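You operate a simulated robot arm through the tools that you are given. There is no shell and no other tool. Be economical: measure what you need, move in short steps, check, and stop when the job is done.

You run a simulated two-armed robot. Do the job below in one go: nothing can be reset, and whatever is moved stays where it is left.

Task
Pick up the pipe loop with one hand, pass it to the other hand and put it on the top of the square table.

Only the result counts: the job must be done as asked and must still hold three seconds after the hand-in. Knocking over, shifting, dropping, spilling or breaking anything else fails it.

Robot
Two 7-joint arms with two-finger parallel grippers on one trunk, on a base that drives. Base frame: it is fixed to the floor where the robot stands at the start and does not move with it; the origin is under the middle of the robot, x ahead of it, y to its left, z up; the surface under the hand at the start is at about z = 800. Units: mm, degrees, N and s.
The left shoulder is at the start at [50, 168, 1057], the right one opposite. With the tool pointing down near the work surface each hand reaches from about 220 to 660 mm from the robot's upright axis, wherever it stands, measured 20 degrees to its own side. Places, roughly: top of the square table [400, 1200, 800]. Payload 1.57 kg a hand.
The tool frame of a hand sits at the grasp point between the pads (the TCP): z along the fingers, y along the line on which they close. The tips reach 30 mm beyond it. The gripper opens to 80 mm. The fingers are 17 mm wide and 12 mm thick; the gripper's body (40 by 82 mm) begins 80 mm behind the TCP.
Orientation is told as [roll, pitch, yaw] about the base's x, y, z axes, in that order, counted from this pose: with the fingers straight down and closing along the base's y, the tool's x points along the base's -x, its y along +y and its z along -z.

Tools
- The arms move only by the tool step_arm. It takes "left_steps", "right_steps" or both (then of equal length, played together; a hand with none holds still); each is a list of rows, each a list of 7 numbers: the turn, a rotation vector about the tool's x, y, z in degrees, then the shift along the tool's x, y, z in mm, then the closure, from 0 (fully open) to 1 (shut). In form: [[ax, ay, az, x, y, z, grip], ...]. A call has 1 to 12 rows; each row is the pose to reach, as a shift and turn from the pose commanded when the call began, along the tool's axes at that moment. A row lasts 0.2 s, in which the tool goes at most 50 mm and 8.6 degrees; a call with a longer step from one row to the next is refused whole, and so is a gripper value outside its range. A pose out of reach is approached as far as the arm can. The call stops where the force on the tool passes 40 N (or 10 N more than at its start, if that is more) or the arm is blocked; 0.2 s more then pass. Each finger travels about 45 mm/s and halts on what it meets, pressing with about 36 N; the grip force reading is that of the motor and also rises with nothing between the fingers. The clock runs only during rows and for 0.2 s after the last one: add rows that repeat a pose to give the fingers time. It gives the time, the measured TCP pose, the force on the tool (base axes), the opening and the grip force at its end, in the units of the frame above (readings bear some noise), with the torque about the TCP (base axes, N m) and any sound that the robot's microphone picked up.
- Cameras (640 x 400 px; columns grow to the right, rows downward): "scene" is now at [124.6, 29.2, 1275.6]; the picture's right is [0.31, -0.95, 0.00], its down [-0.47, -0.16, -0.87] and it looks along [0.82, 0.27, -0.50] (base axes); focal length 265 px, centre (320, 200). "left" rides on the left gripper at [72, 7, -122] in its tool frame; the picture's right is [-0.09, 1.00, 0.00], its down [-0.84, -0.08, -0.54] and it looks along [-0.54, -0.05, 0.84] (tool axes); focal length 238 px, centre (320, 200). "right" rides on the right gripper at [72, -6, -122] in its tool frame; the picture's right is [0.09, 1.00, 0.00], its down [-0.84, 0.08, -0.54] and it looks along [-0.54, 0.05, 0.84] (tool axes); focal length 238 px, centre (320, 200). There is no depth. A picture from a camera that has moved, and an enlarged one, comes with that camera's place and axes in the base frame and with its lens.
- snapshot(camera): a new picture of that camera. No time passes.
- move_column(by): slides the trunk up (or, below 0, down) by that many mm; the arms and the scene camera ride with it, the base frame stays. It gives what a move gives, with no picture.
- drive_base(legs): drives the robot by 1 to 6 legs, each [ahead, left, turn to the left] in mm, mm and degrees, along the robot's own axes; the way and the turn of a leg run together, so that a leg with both is an arc; at most 1500 mm and 180 degrees a leg. The arms and the cameras ride along, it lands a little off, and it stops where it bumps. It gives what a move gives.
- turn_head(pan, tilt): turns the head with the scene camera to pan (to the left, within 80 degrees either way) and tilt (down, from -29 to 69), counted from straight ahead of the robot. It gives what a move gives.
- close_up(camera, box): a new picture of the part [left, top, right, bottom] of that camera's present view, enlarged. No time passes.
- job_done(): hands the job in; it is judged then, once.

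Work in short steps. Places have to be worked out from the pictures, the camera data and where the tool is seen: move nearer, look again, correct. Check each grasp and each placing, and mend what went wrong. You have 120 turns and 108 pictures in all, those below and enlarged ones among them. Open the grippers and draw the arms clear of the work before you hand the job in, unless the task says otherwise; then end with one line.

The tools are called after "Call:" as a command line: name --argument value ..., lists and objects as JSON in quotes. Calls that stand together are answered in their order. step_arm: Moves the arms, as the interface text tells. Its arguments: {"type":"object","properties":{"left_steps":{"type":"array","items":{"type":"array","items":{"type":"number"}}},"right_steps":{"type":"array","items":{"type":"array","items":{"type":"number"}}}},"required":[]} The other tools are called the same way: move_column (by) slides the trunk up or down; drive_base (legs) drives the base; turn_head (pan, tilt) turns the head that bears the scene camera; snapshot (camera) takes a picture; close_up (camera, box) takes an enlarged picture of a part of a camera's view; job_done () hands the job in.

At the start:

```text
clock: 0.0
left_tool_pos: [402.2, 402.0, 1111.9]
left_ee_rot: [-0.1, 0.1, 0.0]
left_force: [0.1, 0.1, 0.3]
left_moment: [-0.04, 0.02, 0.0]
left_width: 80.0
left_grip_force: 0.1
right_tool_pos: [445.7, 0.6, 1088.7]
right_ee_rot: [-0.1, -0.1, -0.1]
right_force: [0.2, 0.4, -0.6]
right_moment: [-0.01, -0.02, 0.0]
right_width: 79.8
right_grip_force: 0.1
trunk travel left (down, up): [-225.0, 218.0]
robot x, y, heading: [-3.3, -2.9, 0.2]
head pan, tilt: [18.2, 29.9]
```

scene: 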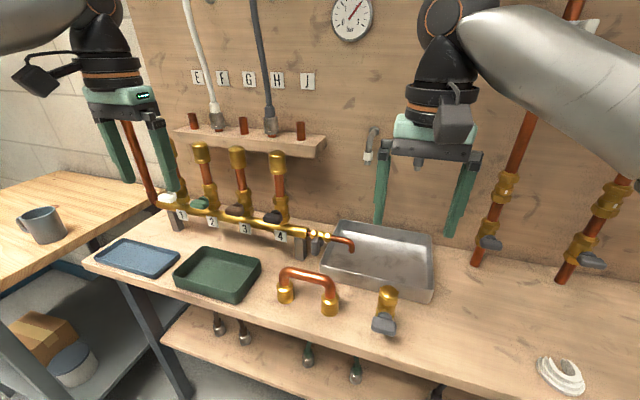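
right: 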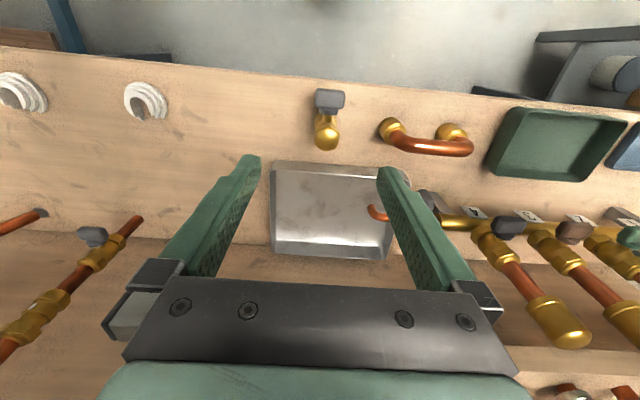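
left: 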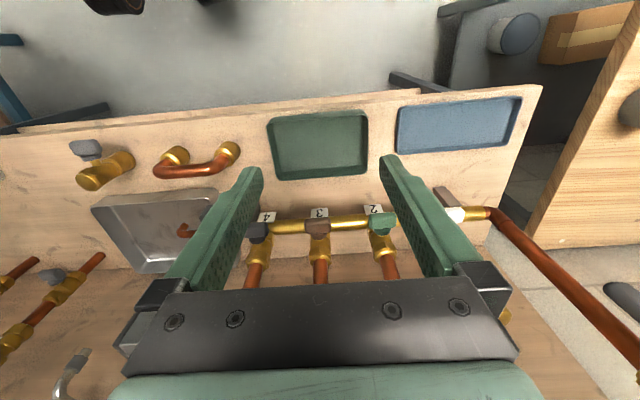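

The pipe loop looks like a copper U with brass ends, near [476, 170, 800]. I'll enlarge it to see whether it stands or lies.

Call:
close_up --camera "scene" --box '[240, 230, 420, 342]'

Call:
close_up --camera "right" --box '[300, 80, 500, 205]'

Call:
close_up --camera "left" --box '[60, 110, 260, 235]'

```text
3.56 times, centred on (330, 286) of scene
camera zoom: at [124.6, 29.2, 1275.6], right [0.31, -0.95, 0.0], down [-0.47, -0.16, -0.87], along [0.82, 0.27, -0.5], focal length 943 px, centre (284, -106)
```

zoom: 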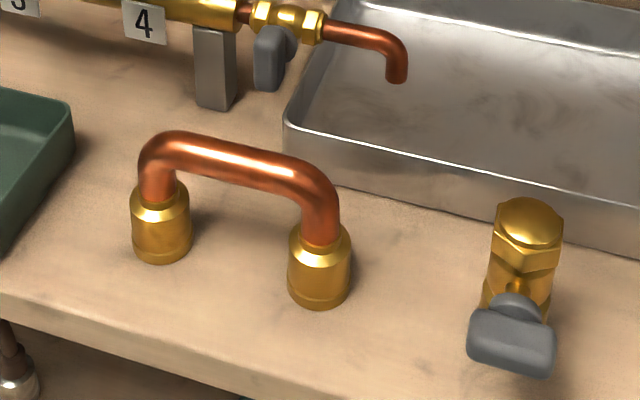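

```text
3.20 times, centred on (400, 142) of right
camera zoom: at [372.6, -5.2, 1210.6], right [-0.09, 1.0, 0.0], down [0.84, 0.08, 0.54], along [0.54, 0.05, -0.84], focal length 763 px, centre (64, 384)
```

zoom: 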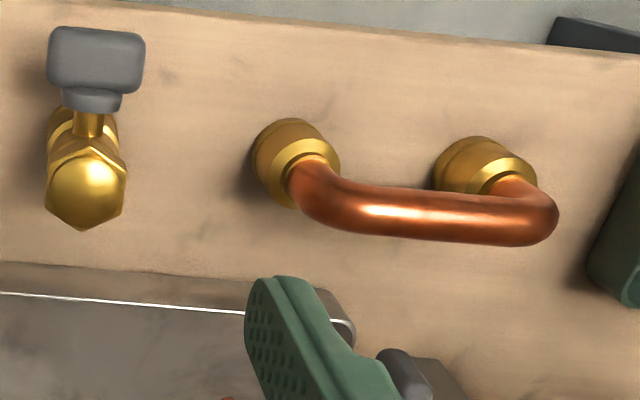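

```text
3.20 times, centred on (160, 172) of left
camera zoom: at [330.8, 409.4, 1233.7], right [0.09, 1.0, 0.0], down [0.84, -0.08, 0.54], along [0.54, -0.05, -0.84], focal length 763 px, centre (832, 288)
```

zoom: 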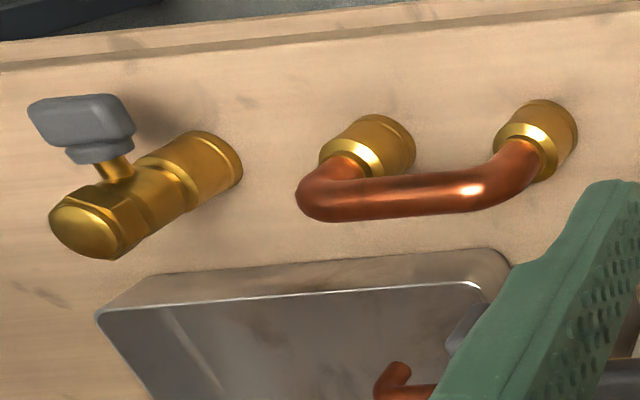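

The loop stands as an arch: feet at about [471, 121] and [471, 219], bridge axis along y at z≈888, centre [473, 170]. I'll shift the base left so that the loop is in front of the robot's middle.

Call:
drive_base --legs '[[0, 150, 0]]'

```text
clock: 1.9
left_tool_pos: [403.5, 550.1, 1111.4]
left_ee_rot: [0.0, 0.0, -0.2]
left_force: [-0.3, 1.1, -1.2]
left_moment: [-0.03, -0.01, 0.01]
left_width: 79.8
left_grip_force: 0.1
right_tool_pos: [446.4, 148.2, 1087.7]
right_ee_rot: [0.0, 0.0, -0.2]
right_force: [-0.3, 0.4, -0.3]
right_moment: [0.0, -0.03, -0.01]
right_width: 79.9
right_grip_force: 0.0
trunk travel left (down, up): [-225.0, 218.0]
robot x, y, heading: [-1.6, 147.7, -0.1]
head pan, tilt: [18.2, 29.9]
```

The base is at y=148. Next I turn the right hand to yaw 90 in place, so that its fingers close along x.

Call:
step_arm --right_steps '[[0, 0, -8.2, 0, 0, 0, 0], [0, 0, -16.4, 0, 0, 0, 0], [0, 0, -24.6, 0, 0, 0, 0], [0, 0, -32.8, 0, 0, 0, 0], [0, 0, -41, 0, 0, 0, 0], [0, 0, -49.2, 0, 0, 0, 0], [0, 0, -57.4, 0, 0, 0, 0], [0, 0, -65.6, 0, 0, 0, 0], [0, 0, -73.8, 0, 0, 0, 0], [0, 0, -82, 0, 0, 0, 0], [0, 0, -90, 0, 0, 0, 0]]' --left_steps '[[0, 0, 8.2, 0, 0, 0, 0], [0, 0, 16.4, 0, 0, 0, 0], [0, 0, 24.6, 0, 0, 0, 0], [0, 0, 32.8, 0, 0, 0, 0], [0, 0, 41, 0, 0, 0, 0], [0, 0, 49.2, 0, 0, 0, 0], [0, 0, 57.4, 0, 0, 0, 0], [0, 0, 65.6, 0, 0, 0, 0], [0, 0, 73.8, 0, 0, 0, 0], [0, 0, 82, 0, 0, 0, 0], [0, 0, 90, 0, 0, 0, 0]]'

```text
clock: 4.3
left_tool_pos: [403.9, 549.1, 1111.1]
left_ee_rot: [0.0, 0.0, -90.3]
left_force: [-0.6, 0.4, 0.2]
left_moment: [-0.01, 0.03, -0.03]
left_width: 80.1
left_grip_force: 0.0
right_tool_pos: [446.1, 149.3, 1088.2]
right_ee_rot: [0.0, 0.0, 89.9]
right_force: [0.2, -0.5, 0.8]
right_moment: [-0.02, 0.01, 0.04]
right_width: 80.1
right_grip_force: 0.1
trunk travel left (down, up): [-225.0, 218.0]
robot x, y, heading: [2.8, 153.4, 0.0]
head pan, tilt: [18.2, 29.9]
```

Both hands turned as asked. Now I tilt the right hand 20° (body leaning to -y) and bring it to an approach point 100 mm behind the grasp point on the bridge.

Call:
step_arm --right_steps '[[0, -7, 0, 10, -9, 25, 0], [0, -14, 0, 20, -18, 50, 0], [0, -20, 0, 30, -27, 75, 0], [0, -20, 0, 35, -27, 95, 0], [0, -20, 0, 35, -27, 95, 0]]'

Call:
snapshot --camera "right"

Call:
turn_head --pan 5 --tilt 40

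Call:
snapshot --camera "scene"

```text
clock: 5.5
left_tool_pos: [403.0, 549.2, 1111.5]
left_ee_rot: [0.0, 0.1, -90.2]
left_force: [0.2, -0.6, -0.2]
left_moment: [0.01, 0.01, 0.02]
left_width: 80.0
left_grip_force: 0.0
right_tool_pos: [472.2, 113.8, 993.4]
right_ee_rot: [-0.1, -20.1, 89.8]
right_force: [-0.2, -0.2, -0.2]
right_moment: [-0.01, 0.01, -0.01]
right_width: 80.3
right_grip_force: 0.0
trunk travel left (down, up): [-225.0, 218.0]
robot x, y, heading: [-0.3, 150.4, -0.4]
head pan, tilt: [18.2, 29.9]
```

```text
101 pictures are left
camera right: at [476.8, 4.2, 1083.1], right [-1.0, -0.08, -0.03], down [-0.08, 0.6, 0.8], along [-0.05, 0.8, -0.6], focal length 238 px, centre (320, 200)
```

right: 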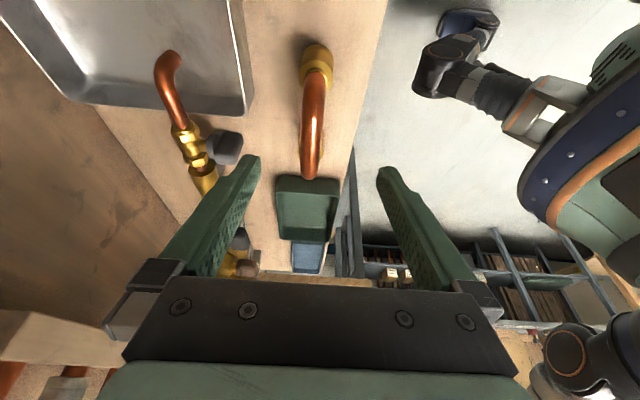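

```text
clock: 6.3
left_tool_pos: [403.4, 550.1, 1111.0]
left_ee_rot: [0.0, 0.1, -90.1]
left_force: [-0.6, -0.2, 0.7]
left_moment: [-0.01, 0.0, -0.02]
left_width: 80.0
left_grip_force: 0.0
right_tool_pos: [470.5, 114.2, 993.4]
right_ee_rot: [0.0, -20.1, 89.8]
right_force: [0.3, -0.7, -0.3]
right_moment: [-0.01, -0.01, -0.03]
right_width: 80.1
right_grip_force: 0.0
trunk travel left (down, up): [-225.0, 218.0]
robot x, y, heading: [0.3, 150.1, -0.1]
head pan, tilt: [5.0, 40.0]
```

```text
100 pictures are left
camera scene: at [123.6, 156.9, 1260.1], right [0.08, -1.0, 0.0], down [-0.64, -0.05, -0.77], along [0.76, 0.06, -0.64], focal length 265 px, centre (320, 200)
```

scene: 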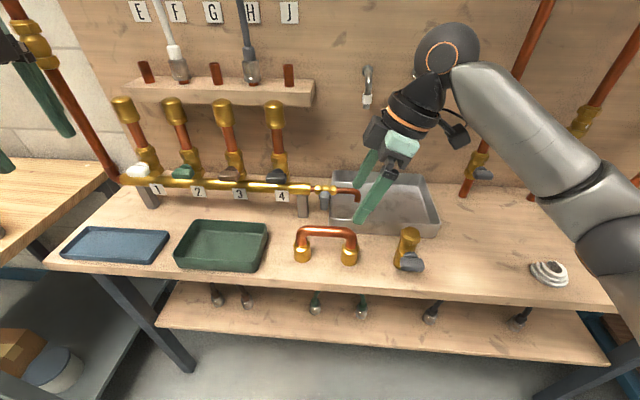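

The loop's bridge checks out at x≈475, z≈888. I advance along the tool axis so the pads straddle the bridge, without closing yet.

Call:
step_arm --right_steps '[[0, 0, 0, 0, -4, 35, 0], [0, 0, 0, 0, -4, 70, 0], [0, 0, 0, 0, -4, 100, 0], [0, 0, 0, 0, -4, 100, 0]]'

Call:
close_up --camera "scene" --box '[240, 150, 440, 275]'

Call:
snapshot --camera "right"

```text
clock: 7.3
left_tool_pos: [403.0, 550.4, 1111.3]
left_ee_rot: [0.0, 0.0, -90.2]
left_force: [-0.3, 0.5, 0.7]
left_moment: [0.01, 0.01, 0.01]
left_width: 79.8
left_grip_force: 0.1
right_tool_pos: [475.9, 146.5, 897.9]
right_ee_rot: [0.0, -20.0, 89.8]
right_force: [1.1, 0.1, 0.4]
right_moment: [0.02, 0.02, -0.02]
right_width: 79.9
right_grip_force: 0.1
trunk travel left (down, up): [-225.0, 218.0]
robot x, y, heading: [-1.7, 145.8, -0.2]
head pan, tilt: [5.0, 40.0]
```

```text
3.20 times, centred on (340, 212) of scene
camera zoom: at [123.6, 156.8, 1260.0], right [0.08, -1.0, 0.0], down [-0.64, -0.05, -0.77], along [0.76, 0.06, -0.64], focal length 848 px, centre (256, 160)
```

zoom: 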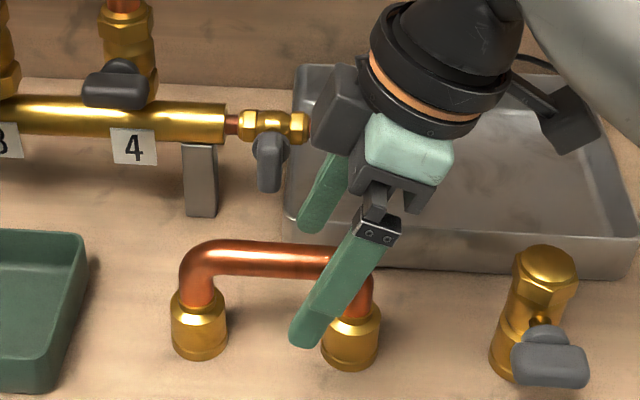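

```text
98 pictures are left
camera right: at [480.5, 37.1, 989.3], right [-1.0, -0.08, -0.03], down [-0.08, 0.6, 0.8], along [-0.05, 0.79, -0.61], focal length 238 px, centre (320, 200)
```

right: 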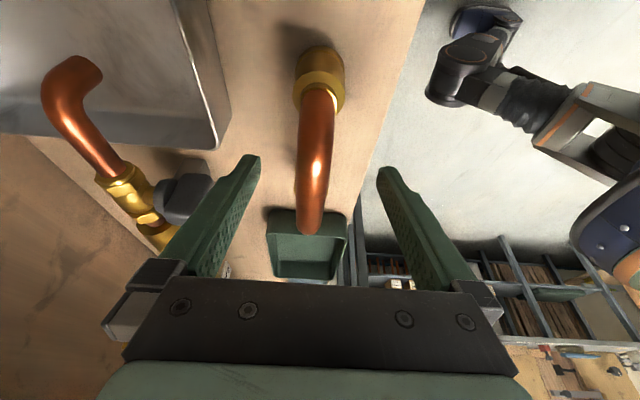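

The bridge lies between the fingers and is roughly centred. Closing.

Call:
step_arm --right_steps '[[0, 0, 0, 0, 0, 0, 0.5], [0, 0, 0, 0, 0, 0, 1], [0, 0, 0, 0, 0, 0, 1], [0, 0, 0, 0, 0, 0, 1], [0, 0, 0, 0, 0, 0, 1], [0, 0, 0, 0, 0, 0, 1]]'

Call:
close_up --camera "scene" --box '[240, 150, 440, 275]'

```text
clock: 8.7
left_tool_pos: [403.6, 550.6, 1111.3]
left_ee_rot: [0.0, 0.0, -90.2]
left_force: [0.7, 0.6, -0.1]
left_moment: [-0.03, -0.01, -0.01]
left_width: 79.8
left_grip_force: 0.0
right_tool_pos: [475.8, 147.4, 899.3]
right_ee_rot: [-0.1, -20.0, 89.8]
right_force: [1.4, 0.3, 2.6]
right_moment: [-0.01, 0.0, 0.02]
right_width: 21.1
right_grip_force: 34.4
trunk travel left (down, up): [-225.0, 218.0]
robot x, y, heading: [0.1, 150.6, -0.5]
head pan, tilt: [5.0, 40.0]
```

```text
3.20 times, centred on (340, 212) of scene
camera zoom: at [123.5, 156.8, 1260.1], right [0.08, -1.0, 0.0], down [-0.64, -0.05, -0.77], along [0.76, 0.06, -0.64], focal length 848 px, centre (256, 160)
```

zoom: 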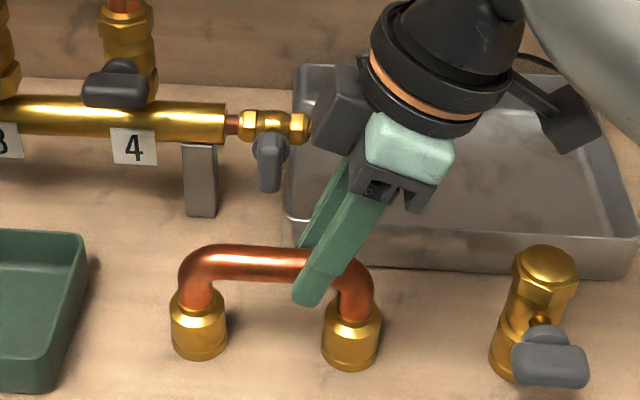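

Gripped: 21 mm wide at 34 N. Lifting straight up by 150 mm.

Call:
step_arm --right_steps '[[0, 0, 0, -7, 0, -19, 1], [0, 0, 0, -17, 0, -47, 1], [0, 0, 0, -27, 0, -75, 1], [0, 0, 0, -38, 0, -105, 1], [0, 0, 0, -51, 0, -141, 1], [0, 0, 0, -51, 0, -141, 1]]'

Call:
snapshot --camera "scene"

Call:
snapshot --camera "right"

```text
clock: 10.1
left_tool_pos: [403.9, 550.8, 1111.6]
left_ee_rot: [0.0, -0.1, -90.2]
left_force: [-0.1, 0.1, -0.1]
left_moment: [0.03, -0.01, -0.04]
left_width: 80.1
left_grip_force: 0.0
right_tool_pos: [477.0, 149.5, 1048.0]
right_ee_rot: [0.0, -19.9, 89.8]
right_force: [0.1, 0.6, -2.6]
right_moment: [-0.05, -0.04, 0.02]
right_width: 21.4
right_grip_force: 34.7
trunk travel left (down, up): [-225.0, 218.0]
robot x, y, heading: [-2.2, 147.3, -0.0]
head pan, tilt: [5.0, 40.0]
```

```text
96 pictures are left
camera scene: at [123.7, 156.8, 1260.0], right [0.08, -1.0, 0.0], down [-0.64, -0.05, -0.77], along [0.76, 0.06, -0.64], focal length 265 px, centre (320, 200)
```

scene: 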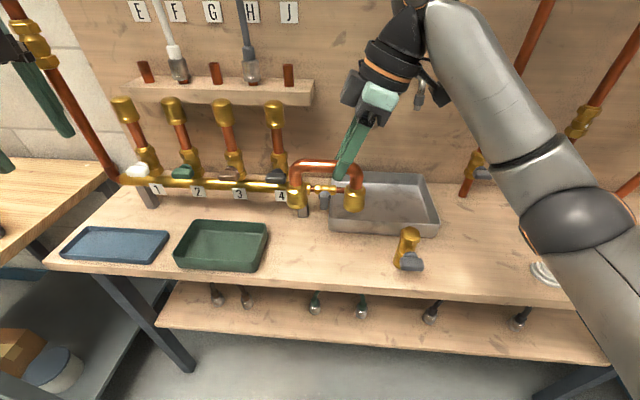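

```text
95 pictures are left
camera right: at [482.9, 39.6, 1139.5], right [-1.0, -0.08, -0.03], down [-0.08, 0.6, 0.8], along [-0.05, 0.79, -0.61], focal length 238 px, centre (320, 200)
```

right: 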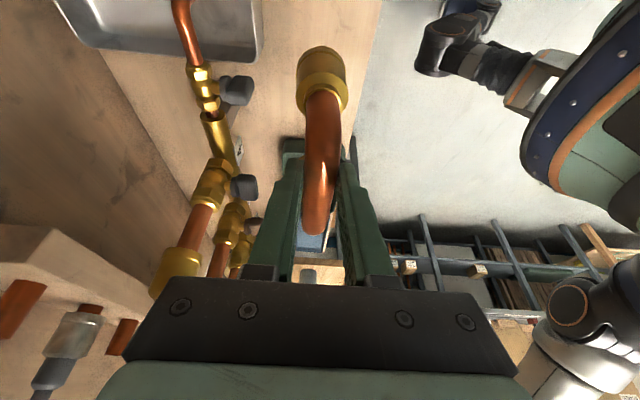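

The loop is held level, with the bridge at z≈1037. I pull the right hand back to x≈416 and bring the left hand, tilted 30° the other way, to a waiting point on the +y side.

Call:
step_arm --right_steps '[[0, 0, 0, 0, 15, 0, 1], [0, 0, 0, 0, 30, 0, 1], [0, 0, 0, 0, 45, 0, 1], [0, 0, 0, 0, 60, 0, 1], [0, 0, 0, 0, 60, 0, 1], [0, 0, 0, 0, 60, 0, 1], [0, 0, 0, 0, 60, 0, 1], [0, 0, 0, 0, 60, 0, 1], [0, 0, 0, 0, 60, 0, 1]]' --left_steps '[[0, -7.5, 0, -35, 0, -10, 0], [0, -15, 0, -70, 0, -20, 0], [0, -22.5, 0, -105, 0, -30, 0], [0, -30, 0, -140, 5, -36, 0], [0, -30, 0, -180, 12, -36, 0], [0, -30, 0, -220, 12, -36, 0], [0, -30, 0, -255, 12, -36, 0], [0, -30, 0, -295, 12, -36, 0], [0, -30, 0, -295, 12, -36, 0]]'

Call:
snapshot --camera "scene"

Call:
snapshot --camera "left"

```text
clock: 12.1
left_tool_pos: [416.8, 254.7, 1145.8]
left_ee_rot: [0.0, -30.0, -90.2]
left_force: [0.5, 0.1, -0.1]
left_moment: [0.01, -0.03, -0.02]
left_width: 80.1
left_grip_force: 0.1
right_tool_pos: [418.5, 148.2, 1049.2]
right_ee_rot: [0.0, -20.0, 89.7]
right_force: [-0.6, -0.5, -2.1]
right_moment: [-0.03, 0.0, 0.01]
right_width: 21.3
right_grip_force: 34.6
trunk travel left (down, up): [-225.0, 218.0]
robot x, y, heading: [-0.4, 149.6, 0.1]
head pan, tilt: [5.0, 40.0]
```

```text
94 pictures are left
camera scene: at [123.7, 157.0, 1260.0], right [0.08, -1.0, 0.0], down [-0.64, -0.05, -0.77], along [0.76, 0.06, -0.64], focal length 265 px, centre (320, 200)
```

scene: 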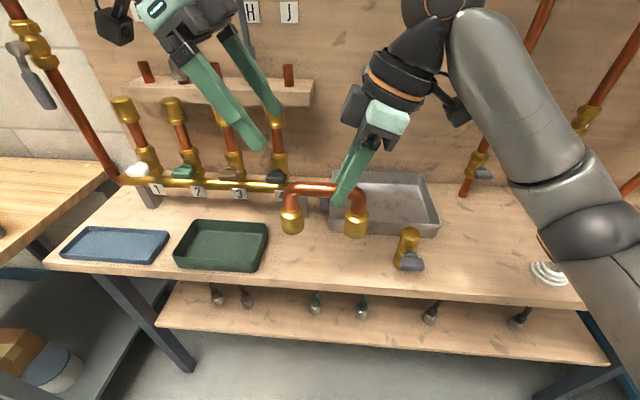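

```text
93 pictures are left
camera left: at [423.7, 377.4, 1215.7], right [1.0, -0.08, 0.05], down [-0.08, -0.45, 0.89], along [-0.05, -0.89, -0.46], focal length 238 px, centre (320, 200)
```

left: 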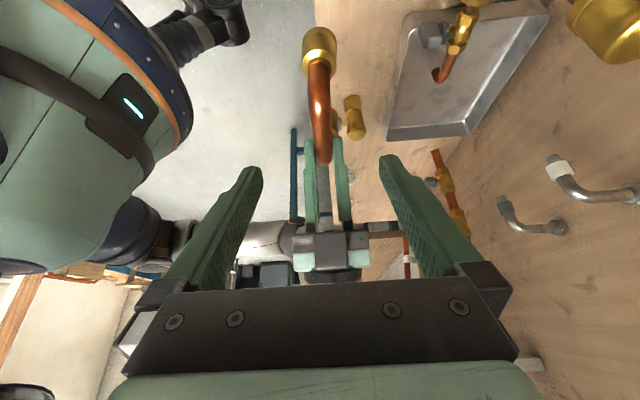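

The left hand is lined up over the +y part of the bridge (bridge at x≈419). Advancing 60 of the ~108 mm, then I'll check clearance.

Call:
step_arm --left_steps '[[0, 0, 0, 0, 2, 20, 0], [0, 0, 0, -1, 2, 40, 0], [0, 0, 0, -1, 2, 60, 0], [0, 0, 0, -1, 2, 60, 0]]'

Call:
close_up --camera "scene" --box '[160, 0, 480, 200]'

Call:
snapshot --camera "left"

```text
clock: 13.1
left_tool_pos: [417.1, 222.6, 1095.9]
left_ee_rot: [0.0, -30.1, -90.1]
left_force: [0.6, 1.0, 0.1]
left_moment: [0.01, -0.01, 0.0]
left_width: 80.0
left_grip_force: 0.0
right_tool_pos: [418.3, 147.3, 1049.3]
right_ee_rot: [-0.1, -20.0, 89.8]
right_force: [0.0, 0.1, -2.5]
right_moment: [-0.06, 0.04, 0.02]
right_width: 21.1
right_grip_force: 34.4
trunk travel left (down, up): [-225.0, 218.0]
robot x, y, heading: [-1.6, 151.2, -0.1]
head pan, tilt: [5.0, 40.0]
```

```text
2.00 times, centred on (320, 100) of scene
camera zoom: at [123.7, 156.9, 1260.0], right [0.08, -1.0, 0.0], down [-0.64, -0.05, -0.77], along [0.76, 0.06, -0.64], focal length 530 px, centre (320, 400)
```

zoom: 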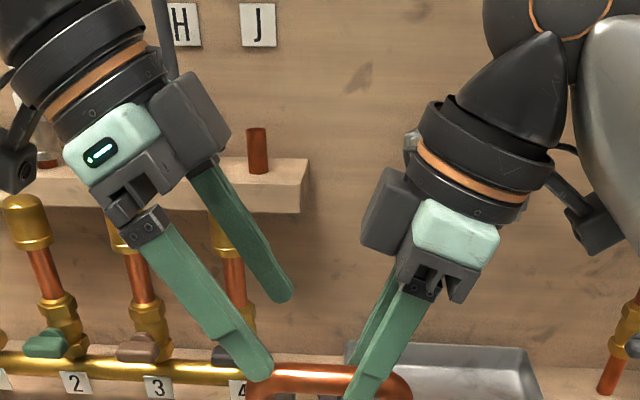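

```text
91 pictures are left
camera left: at [424.6, 347.4, 1164.9], right [1.0, -0.08, 0.05], down [-0.08, -0.45, 0.89], along [-0.05, -0.89, -0.46], focal length 238 px, centre (320, 200)
```

left: 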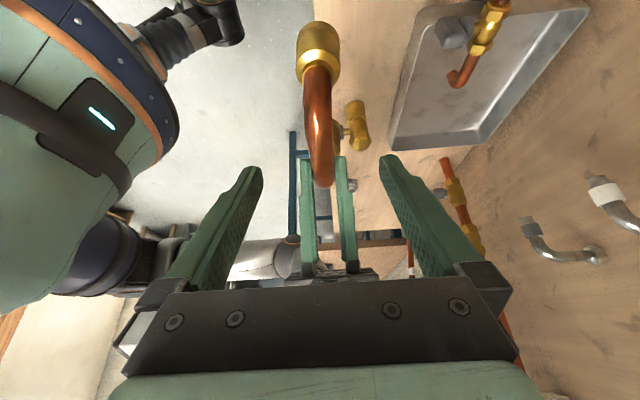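

Clearance is fine, with about 70 mm between the blocks. I advance the last 48 mm.

Call:
step_arm --left_steps '[[0, 0, 0, 0, 1, 16, 0], [0, 0, 0, 0, 1, 32, 0], [0, 0, 0, 0, 1, 48, 0], [0, 0, 0, 0, 1, 48, 0]]'

Call:
close_up --camera "scene" --box '[200, 90, 440, 240]'

Call:
snapshot --camera "left"

```text
clock: 14.1
left_tool_pos: [417.7, 201.4, 1055.5]
left_ee_rot: [0.0, -29.9, -90.2]
left_force: [0.4, 0.3, 0.5]
left_moment: [-0.01, 0.01, 0.01]
left_width: 80.1
left_grip_force: 0.0
right_tool_pos: [416.9, 147.6, 1048.4]
right_ee_rot: [-0.1, -20.1, 89.8]
right_force: [0.1, 0.7, -1.7]
right_moment: [-0.07, 0.04, -0.01]
right_width: 21.1
right_grip_force: 34.7
trunk travel left (down, up): [-225.0, 218.0]
robot x, y, heading: [-0.8, 148.1, -0.1]
head pan, tilt: [5.0, 40.0]
```

```text
2.67 times, centred on (320, 165) of scene
camera zoom: at [123.7, 156.9, 1260.0], right [0.08, -1.0, 0.0], down [-0.64, -0.05, -0.77], along [0.76, 0.06, -0.64], focal length 707 px, centre (320, 293)
```

zoom: 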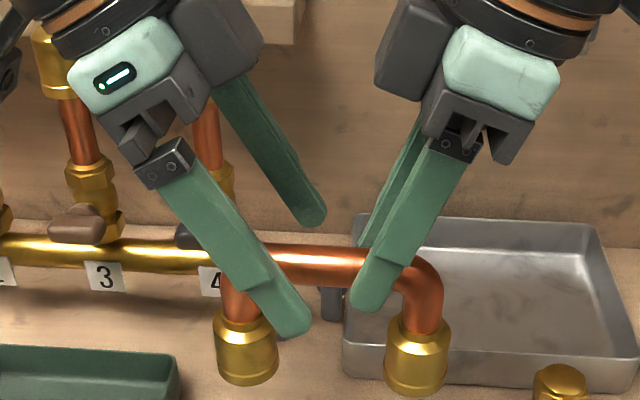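

```text
89 pictures are left
camera left: at [425.6, 324.4, 1124.2], right [1.0, -0.08, 0.05], down [-0.08, -0.45, 0.89], along [-0.05, -0.89, -0.46], focal length 238 px, centre (320, 200)
```

left: 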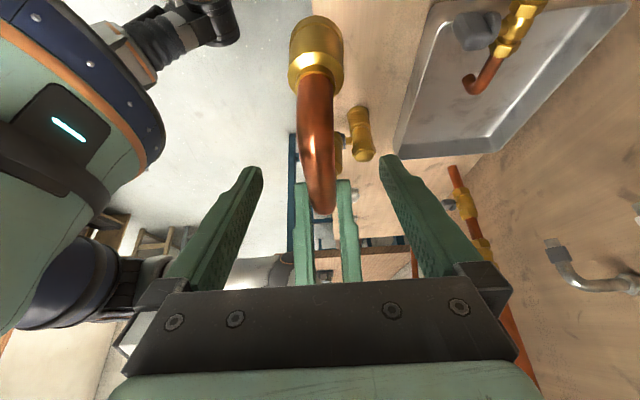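

The pads straddle the bridge next to the right hand's pads with clearance. I go 3 mm further and close the left hand.

Call:
step_arm --left_steps '[[0, 0, 0, -1, 0, 3, 0], [0, 0, 0, -1, 0, 3, 0.5], [0, 0, 0, -1, 0, 3, 1], [0, 0, 0, -1, 0, 3, 1], [0, 0, 0, -1, 0, 3, 1], [0, 0, 0, -1, 0, 3, 1], [0, 0, 0, -1, 0, 3, 1]]'

Call:
close_up --camera "scene" --box '[200, 90, 440, 240]'

Call:
snapshot --camera "left"

```text
clock: 15.7
left_tool_pos: [417.9, 196.5, 1053.1]
left_ee_rot: [0.1, -30.1, -90.1]
left_force: [-1.5, -0.9, -1.3]
left_moment: [0.0, 0.02, -0.02]
left_width: 21.0
left_grip_force: 34.6
right_tool_pos: [417.5, 148.0, 1049.3]
right_ee_rot: [0.0, -20.0, 89.8]
right_force: [1.0, 0.1, -1.9]
right_moment: [-0.06, -0.04, 0.0]
right_width: 21.4
right_grip_force: 34.0
trunk travel left (down, up): [-225.0, 218.0]
robot x, y, heading: [5.8, 147.9, -0.2]
head pan, tilt: [5.0, 40.0]
```

```text
2.67 times, centred on (320, 165) of scene
camera zoom: at [123.7, 156.8, 1260.0], right [0.08, -1.0, 0.0], down [-0.64, -0.05, -0.77], along [0.76, 0.06, -0.64], focal length 707 px, centre (320, 293)
```

zoom: 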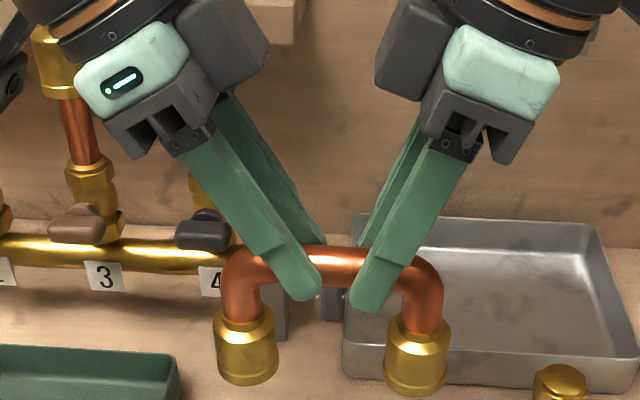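

```text
87 pictures are left
camera left: at [425.5, 322.1, 1122.4], right [1.0, -0.08, 0.05], down [-0.08, -0.45, 0.89], along [-0.05, -0.89, -0.46], focal length 238 px, centre (320, 200)
```

left: 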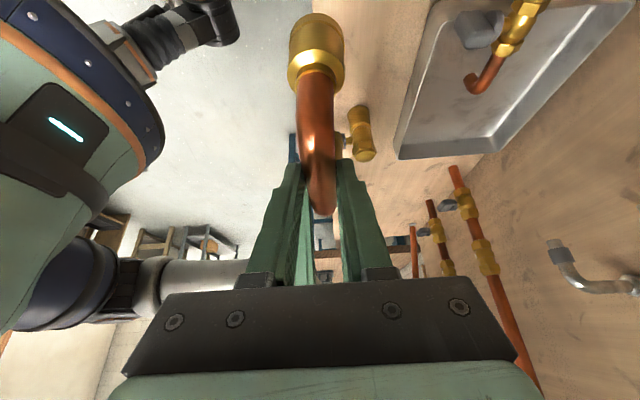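

Both hands grip the bridge at 21 mm. I open the right hand first, holding still.

Call:
step_arm --right_steps '[[0, 0, 0, 0, 0, 0, 0.5], [0, 0, 0, 0, 0, 0, 0], [0, 0, 0, 0, 0, 0, 0], [0, 0, 0, 0, 0, 0, 0], [0, 0, 0, 0, 0, 0, 0]]'

Call:
close_up --camera "scene" --box '[200, 90, 440, 240]'

```text
clock: 16.9
left_tool_pos: [417.2, 198.7, 1052.5]
left_ee_rot: [0.1, -30.0, -90.2]
left_force: [0.9, -0.2, -0.1]
left_moment: [0.02, 0.02, -0.05]
left_width: 21.1
left_grip_force: 34.4
right_tool_pos: [417.4, 147.5, 1050.4]
right_ee_rot: [0.0, -19.9, 89.8]
right_force: [0.1, 0.3, 1.8]
right_moment: [-0.02, 0.03, 0.02]
right_width: 80.2
right_grip_force: 0.0
trunk travel left (down, up): [-225.0, 218.0]
robot x, y, heading: [1.4, 148.2, -0.1]
head pan, tilt: [5.0, 40.0]
```

```text
2.67 times, centred on (320, 165) of scene
camera zoom: at [123.7, 156.8, 1260.0], right [0.08, -1.0, 0.0], down [-0.64, -0.05, -0.77], along [0.76, 0.06, -0.64], focal length 707 px, centre (320, 293)
```

zoom: 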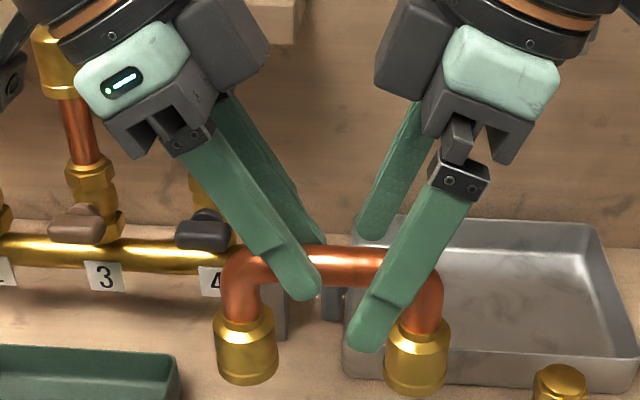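

The left hand holds the loop alone. I withdraw the right hand along its axis, then to the right.

Call:
step_arm --right_steps '[[0, 0, 0, 0, 0, -30, 0], [0, 0, 0, 0, 0, -70, 0], [0, 0, 0, 0, 0, -110, 0], [0, 0, 0, 40, 0, -110, 0], [0, 0, 0, 80, 0, -110, 0], [0, 0, 0, 120, 0, -110, 0], [0, 0, 0, 120, 0, -110, 0]]'

Call:
turn_head --pan 60 --tilt 25

Call:
snapshot --camera "scene"

```text
clock: 18.5
left_tool_pos: [417.4, 198.6, 1053.6]
left_ee_rot: [-0.1, -30.0, -90.2]
left_force: [0.2, -0.2, 0.3]
left_moment: [0.05, -0.02, 0.0]
left_width: 21.2
left_grip_force: 34.3
right_tool_pos: [414.9, -5.7, 1112.0]
right_ee_rot: [0.0, -19.9, 89.8]
right_force: [0.1, 0.3, -0.4]
right_moment: [-0.04, -0.01, -0.01]
right_width: 79.9
right_grip_force: 0.1
trunk travel left (down, up): [-225.0, 218.0]
robot x, y, heading: [-0.7, 151.7, -0.2]
head pan, tilt: [5.0, 40.0]
```

```text
clock: 19.7
left_tool_pos: [417.3, 199.2, 1053.1]
left_ee_rot: [0.0, -29.9, -90.2]
left_force: [-0.3, -0.1, 0.4]
left_moment: [0.06, 0.0, 0.01]
left_width: 21.1
left_grip_force: 34.0
right_tool_pos: [416.6, -4.8, 1112.5]
right_ee_rot: [0.0, -20.0, 89.9]
right_force: [0.0, -0.9, 0.5]
right_moment: [0.02, 0.01, -0.02]
right_width: 80.0
right_grip_force: 0.1
trunk travel left (down, up): [-225.0, 218.0]
robot x, y, heading: [1.7, 151.1, 0.0]
head pan, tilt: [60.0, 25.0]
```

```text
85 pictures are left
camera scene: at [85.3, 229.3, 1283.3], right [0.86, -0.5, 0.0], down [-0.21, -0.37, -0.91], along [0.46, 0.78, -0.42], focal length 265 px, centre (320, 200)
```

scene: 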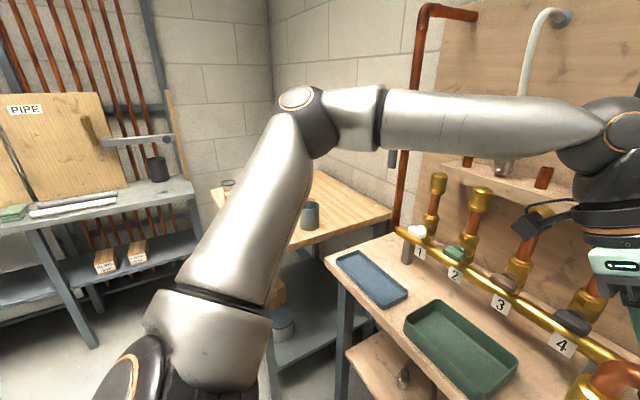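

The left arm holds the loop. The table's right edge is at y≈880, reaching to x≈790 at the wall. I drive left 250 mm and turn left 45° to get a free view and reach.

Call:
drive_base --legs '[[0, 250, 0], [0, 0, 45]]'

Call:
turn_head --pan 15 --tilt 30

Call:
snapshot --camera "scene"

```text
clock: 24.6
left_tool_pos: [260.7, 724.3, 1053.2]
left_ee_rot: [0.0, -30.0, -45.1]
left_force: [-0.4, -0.2, -0.2]
left_moment: [0.05, 0.02, 0.01]
left_width: 21.0
left_grip_force: 34.0
right_tool_pos: [401.8, 578.9, 1112.0]
right_ee_rot: [0.1, -20.0, 134.8]
right_force: [-0.9, -0.1, 0.3]
right_moment: [0.01, -0.01, -0.01]
right_width: 79.8
right_grip_force: 0.0
trunk travel left (down, up): [-225.0, 218.0]
robot x, y, heading: [0.4, 392.3, 45.1]
head pan, tilt: [60.0, 25.0]
```

```text
clock: 25.7
left_tool_pos: [261.2, 724.3, 1053.3]
left_ee_rot: [0.0, -30.0, -45.1]
left_force: [0.0, -0.1, 1.0]
left_moment: [0.08, 0.04, -0.02]
left_width: 21.5
left_grip_force: 34.2
right_tool_pos: [402.8, 579.1, 1111.8]
right_ee_rot: [0.0, -20.0, 134.8]
right_force: [-0.5, 0.0, 0.4]
right_moment: [0.02, 0.0, -0.03]
right_width: 80.0
right_grip_force: 0.1
trunk travel left (down, up): [-225.0, 218.0]
robot x, y, heading: [2.3, 396.0, 45.2]
head pan, tilt: [15.0, 30.0]
```

```text
84 pictures are left
camera scene: at [73.1, 501.1, 1275.4], right [0.87, -0.5, 0.0], down [-0.25, -0.43, -0.87], along [0.43, 0.75, -0.5], focal length 265 px, centre (320, 200)
```

scene: 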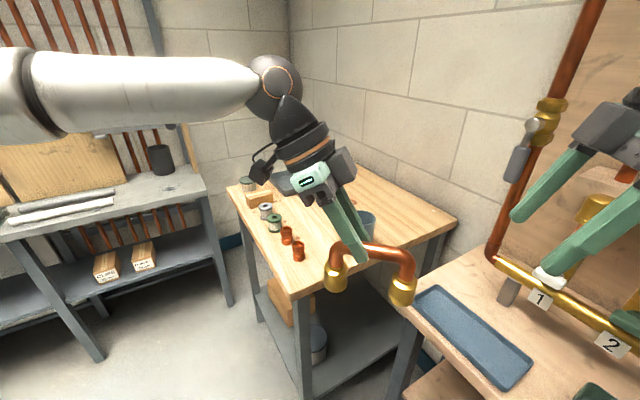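

The table top spans about x 222–780, y 875–1485, with small parts along its x≈300 side and a mug near [499, 968]. I lift the left hand 150 mm to uncover the middle of the table.

Call:
step_arm --left_steps '[[0, 0, 0, -19, 0, -32, 1], [0, 0, 0, -38, 0, -65, 1], [0, 0, 0, -57, 0, -98, 1], [0, 0, 0, -75, 0, -130, 1], [0, 0, 0, -75, 0, -130, 1]]'

Call:
snapshot --camera "scene"

```text
clock: 26.9
left_tool_pos: [223.8, 726.8, 1189.7]
left_ee_rot: [-0.2, -29.9, -45.0]
left_force: [0.4, -0.3, -2.0]
left_moment: [0.03, 0.1, 0.0]
left_width: 21.0
left_grip_force: 34.6
left hand out of reach, approached as far as the arm can: row 2, 3, 4, 5
right_tool_pos: [403.4, 579.5, 1111.1]
right_ee_rot: [0.0, -20.0, 134.8]
right_force: [-0.3, 1.6, -0.2]
right_moment: [-0.01, 0.01, -0.01]
right_width: 80.1
right_grip_force: 0.0
trunk travel left (down, up): [-225.0, 218.0]
robot x, y, heading: [0.1, 394.4, 44.9]
head pan, tilt: [15.0, 30.0]
```

```text
83 pictures are left
camera scene: at [73.8, 501.9, 1275.1], right [0.86, -0.5, 0.0], down [-0.25, -0.43, -0.87], along [0.43, 0.75, -0.5], focal length 265 px, centre (320, 200)
```

scene: 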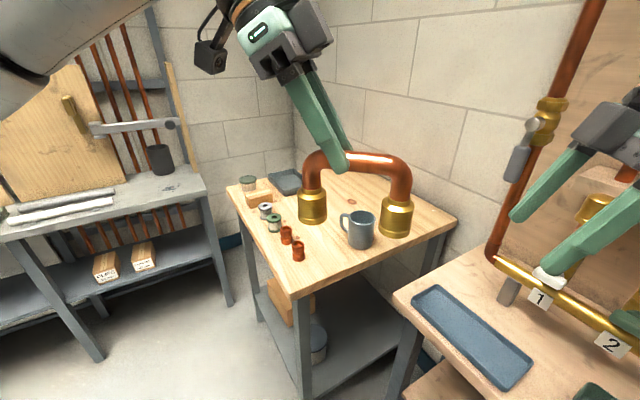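

The middle of the table beyond the mug (mug at about [453, 942]) looks free; I aim for about [430, 1085]. I'll look down to gauge my base size before driving nearer.

Call:
turn_head --pan 30 --tilt 69

Call:
snapshot --camera "scene"

Call:
snapshot --camera "left"

```text
clock: 27.9
left_tool_pos: [223.5, 726.6, 1190.8]
left_ee_rot: [0.1, -30.0, -45.1]
left_force: [0.7, 0.3, -1.1]
left_moment: [0.02, 0.01, 0.02]
left_width: 21.0
left_grip_force: 34.3
right_tool_pos: [402.8, 578.6, 1111.7]
right_ee_rot: [0.1, -20.0, 134.8]
right_force: [0.1, -0.3, -0.2]
right_moment: [0.01, 0.0, 0.0]
right_width: 80.1
right_grip_force: 0.0
trunk travel left (down, up): [-225.0, 218.0]
robot x, y, heading: [0.1, 393.3, 44.8]
head pan, tilt: [30.0, 68.8]
```

```text
82 pictures are left
camera scene: at [42.4, 476.9, 1223.9], right [0.97, -0.26, 0.0], down [-0.24, -0.9, -0.36], along [0.09, 0.35, -0.93], focal length 265 px, centre (320, 200)
```

scene: 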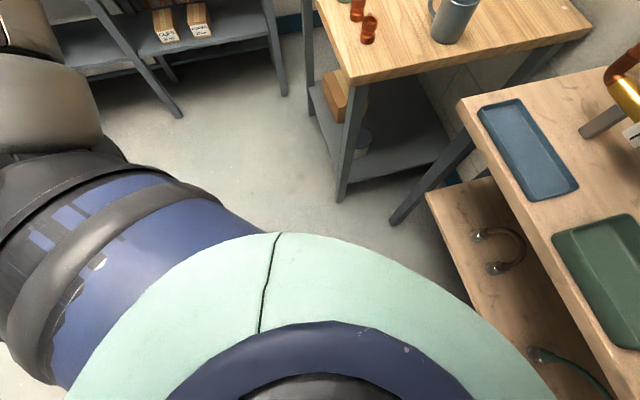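

```text
81 pictures are left
camera left: at [141.9, 818.8, 1259.3], right [0.76, 0.65, 0.05], down [0.27, -0.38, 0.89], along [0.59, -0.66, -0.46], focal length 238 px, centre (320, 200)
```

left: 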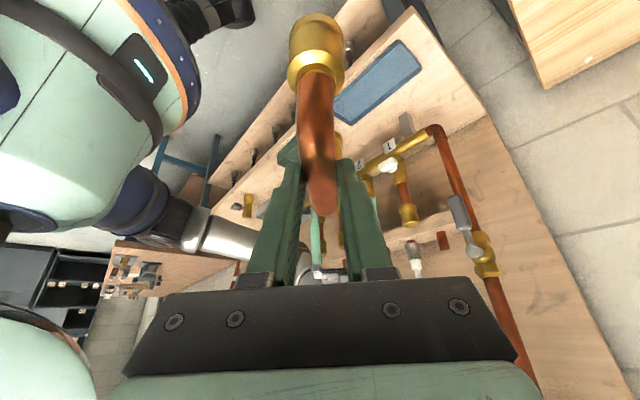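

The base appears modest in size and the table legs are set back. Before driving, I draw the right hand back 140 mm so that it stays clear of the wall pipe.

Call:
step_arm --right_steps '[[0, 0, 0, 0, 40, 0, 0], [0, 0, 0, 0, 80, 0, 0], [0, 0, 0, 0, 120, 0, 0], [0, 0, 0, 0, 140, 0, 0], [0, 0, 0, 0, 140, 0, 0]]'

Call:
drive_base --legs '[[209, 110, 0]]'

Call:
turn_head --pan 5 --tilt 42

Call:
snapshot --camera "scene"

```text
clock: 29.1
left_tool_pos: [224.2, 726.9, 1190.0]
left_ee_rot: [0.0, -30.0, -45.1]
left_force: [0.4, 0.6, -2.4]
left_moment: [0.0, 0.04, 0.0]
left_width: 21.3
left_grip_force: 34.2
right_tool_pos: [302.2, 481.6, 1111.3]
right_ee_rot: [0.0, -20.0, 134.7]
right_force: [0.1, 0.2, -0.2]
right_moment: [-0.02, -0.01, 0.04]
right_width: 80.1
right_grip_force: 0.0
trunk travel left (down, up): [-225.0, 218.0]
robot x, y, heading: [1.1, 393.4, 45.1]
head pan, tilt: [30.0, 68.8]
```

```text
clock: 30.9
left_tool_pos: [291.8, 947.7, 1188.5]
left_ee_rot: [0.1, -29.9, -44.9]
left_force: [0.2, -0.6, -2.3]
left_moment: [0.04, 0.03, -0.01]
left_width: 21.0
left_grip_force: 34.8
right_tool_pos: [370.9, 702.0, 1111.0]
right_ee_rot: [-0.1, -20.0, 135.0]
right_force: [-0.6, -0.4, -0.9]
right_moment: [-0.04, -0.01, -0.01]
right_width: 79.9
right_grip_force: 0.1
trunk travel left (down, up): [-225.0, 218.0]
robot x, y, heading: [73.1, 614.1, 44.6]
head pan, tilt: [30.0, 68.8]
```

```text
clock: 31.8
left_tool_pos: [292.5, 948.3, 1189.7]
left_ee_rot: [0.0, -30.0, -45.0]
left_force: [0.0, -0.8, -2.5]
left_moment: [0.09, 0.05, 0.03]
left_width: 20.7
left_grip_force: 34.3
right_tool_pos: [371.6, 703.0, 1111.2]
right_ee_rot: [0.1, -20.0, 134.9]
right_force: [-0.1, 0.0, 0.7]
right_moment: [0.01, -0.02, -0.02]
right_width: 80.1
right_grip_force: 0.1
trunk travel left (down, up): [-225.0, 218.0]
robot x, y, heading: [68.1, 615.2, 45.1]
head pan, tilt: [5.0, 42.0]
```

```text
80 pictures are left
camera scene: at [151.1, 707.7, 1257.0], right [0.77, -0.64, 0.0], down [-0.43, -0.51, -0.74], along [0.48, 0.57, -0.67], focal length 265 px, centre (320, 200)
```

scene: 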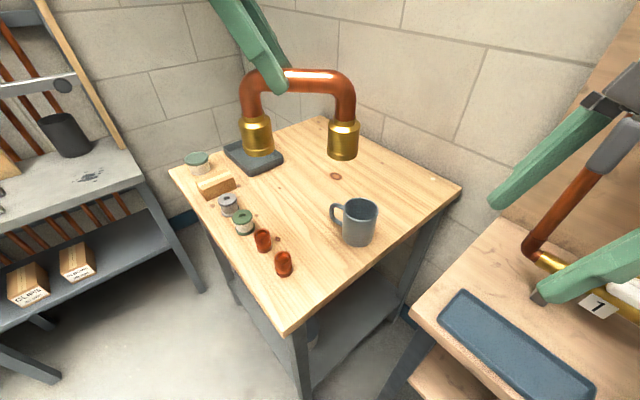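

Clear view now: the target spot [415, 1085] is free, with the mug at [461, 947], spools at x≈286 and the pad at y>1300. I move the loop forward over it, lowering only to a height that clears the mug.

Call:
step_arm --left_steps '[[0, 0, 0, 16, 31, 16, 1], [0, 0, 0, 32, 62, 32, 1], [0, 0, 0, 48, 93, 47, 1], [0, 0, 0, 65, 123, 63, 1], [0, 0, 0, 81, 154, 78, 1], [0, 0, 0, 97, 184, 94, 1], [0, 0, 0, 97, 184, 94, 1]]'

Call:
snapshot --camera "scene"

```text
clock: 33.4
left_tool_pos: [346.3, 1090.6, 1043.3]
left_ee_rot: [0.1, -30.1, -45.1]
left_force: [0.0, 0.0, -2.2]
left_moment: [0.03, -0.01, 0.01]
left_width: 20.9
left_grip_force: 34.3
left hand out of reach, approached as far as the arm can: row 2, 3, 4, 5, 6, 7
right_tool_pos: [371.6, 701.3, 1111.4]
right_ee_rot: [-0.1, -20.0, 135.0]
right_force: [0.0, 0.4, 0.3]
right_moment: [-0.01, 0.02, -0.03]
right_width: 80.0
right_grip_force: 0.1
trunk travel left (down, up): [-225.0, 218.0]
robot x, y, heading: [74.4, 615.3, 45.1]
head pan, tilt: [5.0, 42.0]
```

```text
79 pictures are left
camera scene: at [151.1, 707.5, 1257.1], right [0.77, -0.64, 0.0], down [-0.43, -0.51, -0.74], along [0.48, 0.57, -0.67], focal length 265 px, centre (320, 200)
```

scene: 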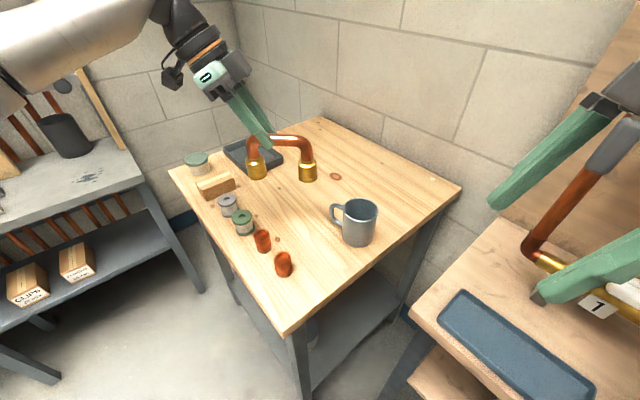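

The arm reached its limit with the loop centred near [365, 1071]. I drive the base 45 mm ahead and 25 mm right to bring it over the spot; afterwards I'll lower with the trunk.

Call:
drive_base --legs '[[45, -25, 0]]'

Call:
snapshot --camera "scene"

```text
clock: 34.2
left_tool_pos: [363.4, 1098.4, 1043.6]
left_ee_rot: [0.2, -30.3, -45.1]
left_force: [0.7, 0.6, -2.0]
left_moment: [0.06, 0.05, 0.03]
left_width: 21.1
left_grip_force: 34.1
right_tool_pos: [386.6, 710.2, 1114.4]
right_ee_rot: [-0.9, -19.7, 135.4]
right_force: [-0.4, 1.2, 0.0]
right_moment: [0.0, 0.01, -0.03]
right_width: 79.9
right_grip_force: 0.0
trunk travel left (down, up): [-225.0, 218.0]
robot x, y, heading: [89.5, 620.7, 44.9]
head pan, tilt: [5.0, 42.0]
stopped in leg 1: the robot was blocked; the commanded pose is now the measured one
```

```text
78 pictures are left
camera scene: at [166.7, 715.7, 1257.4], right [0.77, -0.64, 0.01], down [-0.43, -0.51, -0.74], along [0.48, 0.57, -0.67], focal length 265 px, centre (320, 200)
```

scene: 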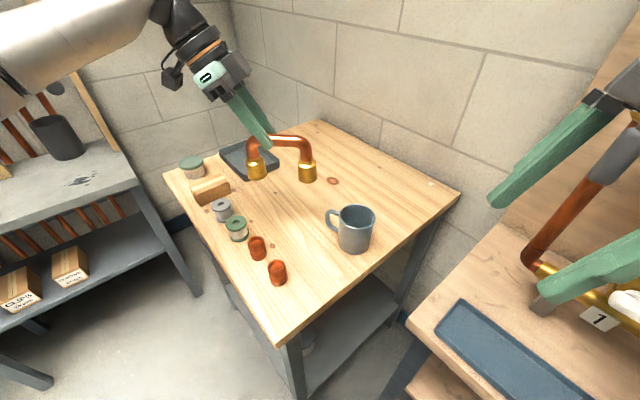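

The drive was blocked after about 17 mm; nothing on the table looks moved. I back off a little to break contact, then finish with the arm, which reaches farther at lower height.

Call:
drive_base --legs '[[-15, 5, 0]]'

Call:
step_arm --left_steps '[[0, 0, 0, 0, 0, 25, 1], [0, 0, 0, 0, 0, 50, 1], [0, 0, 0, 0, 10, 75, 1], [0, 0, 0, 0, 25, 90, 1], [0, 0, 0, 0, 40, 90, 1], [0, 0, 0, 0, 40, 90, 1]]'

Call:
snapshot --camera "scene"

```text
clock: 35.0
left_tool_pos: [354.4, 1090.7, 1044.0]
left_ee_rot: [0.1, -29.9, -45.0]
left_force: [0.0, -0.7, -1.5]
left_moment: [0.04, 0.06, 0.0]
left_width: 21.1
left_grip_force: 34.1
right_tool_pos: [378.9, 702.2, 1111.9]
right_ee_rot: [-0.5, -19.8, 135.2]
right_force: [-0.5, -0.6, -0.4]
right_moment: [0.0, 0.02, 0.02]
right_width: 79.8
right_grip_force: 0.1
trunk travel left (down, up): [-225.0, 218.0]
robot x, y, heading: [82.1, 614.0, 44.8]
head pan, tilt: [5.0, 42.0]
```

```text
clock: 36.4
left_tool_pos: [368.3, 1072.8, 969.0]
left_ee_rot: [0.1, -30.1, -44.9]
left_force: [0.6, -0.1, -1.8]
left_moment: [0.01, 0.01, -0.01]
left_width: 20.8
left_grip_force: 34.4
left hand out of reach, approached as far as the arm can: row 2, 3, 4, 5, 6
right_tool_pos: [379.5, 702.2, 1112.1]
right_ee_rot: [-0.4, -19.9, 135.2]
right_force: [0.6, 0.5, -0.2]
right_moment: [-0.02, 0.0, 0.0]
right_width: 80.3
right_grip_force: 0.1
trunk travel left (down, up): [-225.0, 218.0]
robot x, y, heading: [75.7, 612.3, 45.0]
head pan, tilt: [5.0, 42.0]
```

```text
77 pictures are left
camera scene: at [159.0, 707.5, 1257.1], right [0.77, -0.64, 0.0], down [-0.43, -0.51, -0.74], along [0.48, 0.57, -0.67], focal length 265 px, centre (320, 200)
```

scene: 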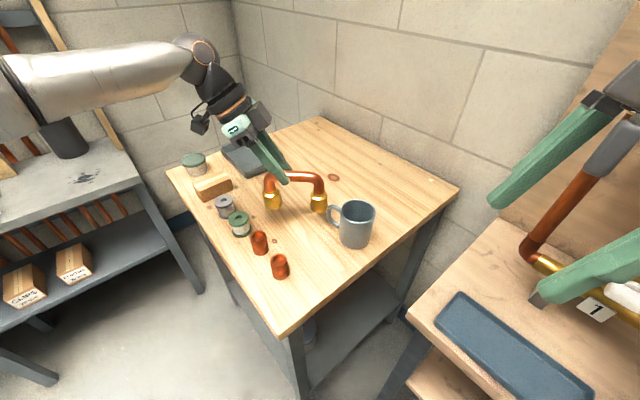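

The loop's right foot would land too near the mug handle in this orientation. I rotate the hand 45° so that the loop's axis runs along base x, which also brings the wrist nearer the robot.

Call:
step_arm --left_steps '[[-3.75, 0, -6.5, 0, 0, 0, 1], [-7.5, 0, -13, 0, 0, 0, 1], [-11.25, 0, -19.5, 0, 0, 0, 1], [-15, 0, -26, 0, 0, 0, 1], [-18.75, 0, -32.5, 0, 0, 0, 1], [-22.5, 0, -39, 0, 0, 0, 1], [-22.5, 0, -39, 0, 0, 0, 1]]'

Call:
snapshot --camera "scene"

```text
clock: 38.0
left_tool_pos: [367.7, 1072.4, 969.4]
left_ee_rot: [0.0, -30.0, 0.1]
left_force: [-0.4, 0.2, -1.5]
left_moment: [0.0, 0.07, -0.01]
left_width: 20.8
left_grip_force: 34.7
right_tool_pos: [378.6, 702.9, 1111.8]
right_ee_rot: [-0.4, -19.9, 135.2]
right_force: [0.4, -0.1, 0.4]
right_moment: [0.01, -0.02, 0.0]
right_width: 80.2
right_grip_force: 0.1
trunk travel left (down, up): [-225.0, 218.0]
robot x, y, heading: [75.9, 613.7, 44.9]
head pan, tilt: [5.0, 42.0]
```

```text
76 pictures are left
camera scene: at [159.1, 707.5, 1257.1], right [0.77, -0.64, 0.0], down [-0.43, -0.51, -0.74], along [0.48, 0.57, -0.67], focal length 265 px, centre (320, 200)
```

scene: 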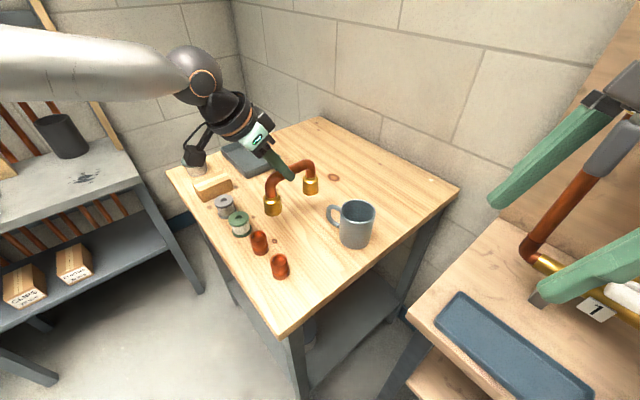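

Rotation succeeded, and the loop's axis now lies along x with the centre at about [395, 1072]. I shift it +15/+20 mm and lower 50 mm, leaving the feet ~16 mm above the table.

Call:
step_arm --left_steps '[[0, 0, 0, -7, 10, 4, 1], [0, 0, 0, -13, 20, 8, 1], [0, 0, 0, -5, 20, 22, 1], [0, 0, 0, 4, 20, 36, 1], [0, 0, 0, 12, 20, 50, 1], [0, 0, 0, 12, 20, 50, 1]]'

Call:
close_up --camera "scene" --box '[180, 100, 420, 250]'

```text
clock: 39.4
left_tool_pos: [382.8, 1092.3, 918.8]
left_ee_rot: [0.0, -30.2, 0.1]
left_force: [-0.6, -0.5, -1.8]
left_moment: [-0.02, 0.04, -0.01]
left_width: 21.3
left_grip_force: 34.5
right_tool_pos: [378.8, 701.6, 1111.8]
right_ee_rot: [-0.3, -19.9, 135.2]
right_force: [-0.1, -0.3, -0.1]
right_moment: [0.03, 0.0, 0.0]
right_width: 80.1
right_grip_force: 0.0
trunk travel left (down, up): [-225.0, 218.0]
robot x, y, heading: [74.5, 610.6, 45.3]
head pan, tilt: [5.0, 42.0]
```

```text
2.67 times, centred on (300, 175) of scene
camera zoom: at [159.1, 707.5, 1257.1], right [0.77, -0.64, 0.0], down [-0.43, -0.51, -0.74], along [0.48, 0.57, -0.67], focal length 707 px, centre (373, 267)
```

zoom: 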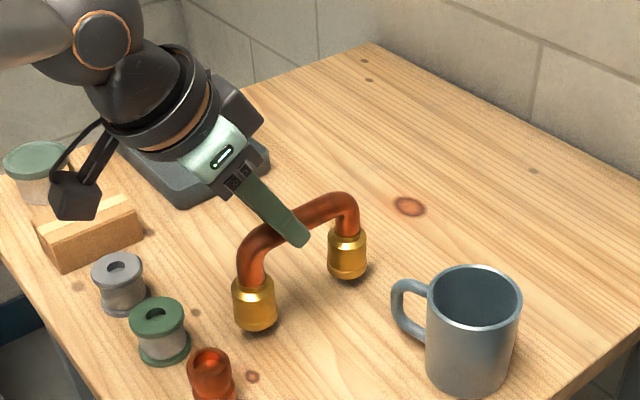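

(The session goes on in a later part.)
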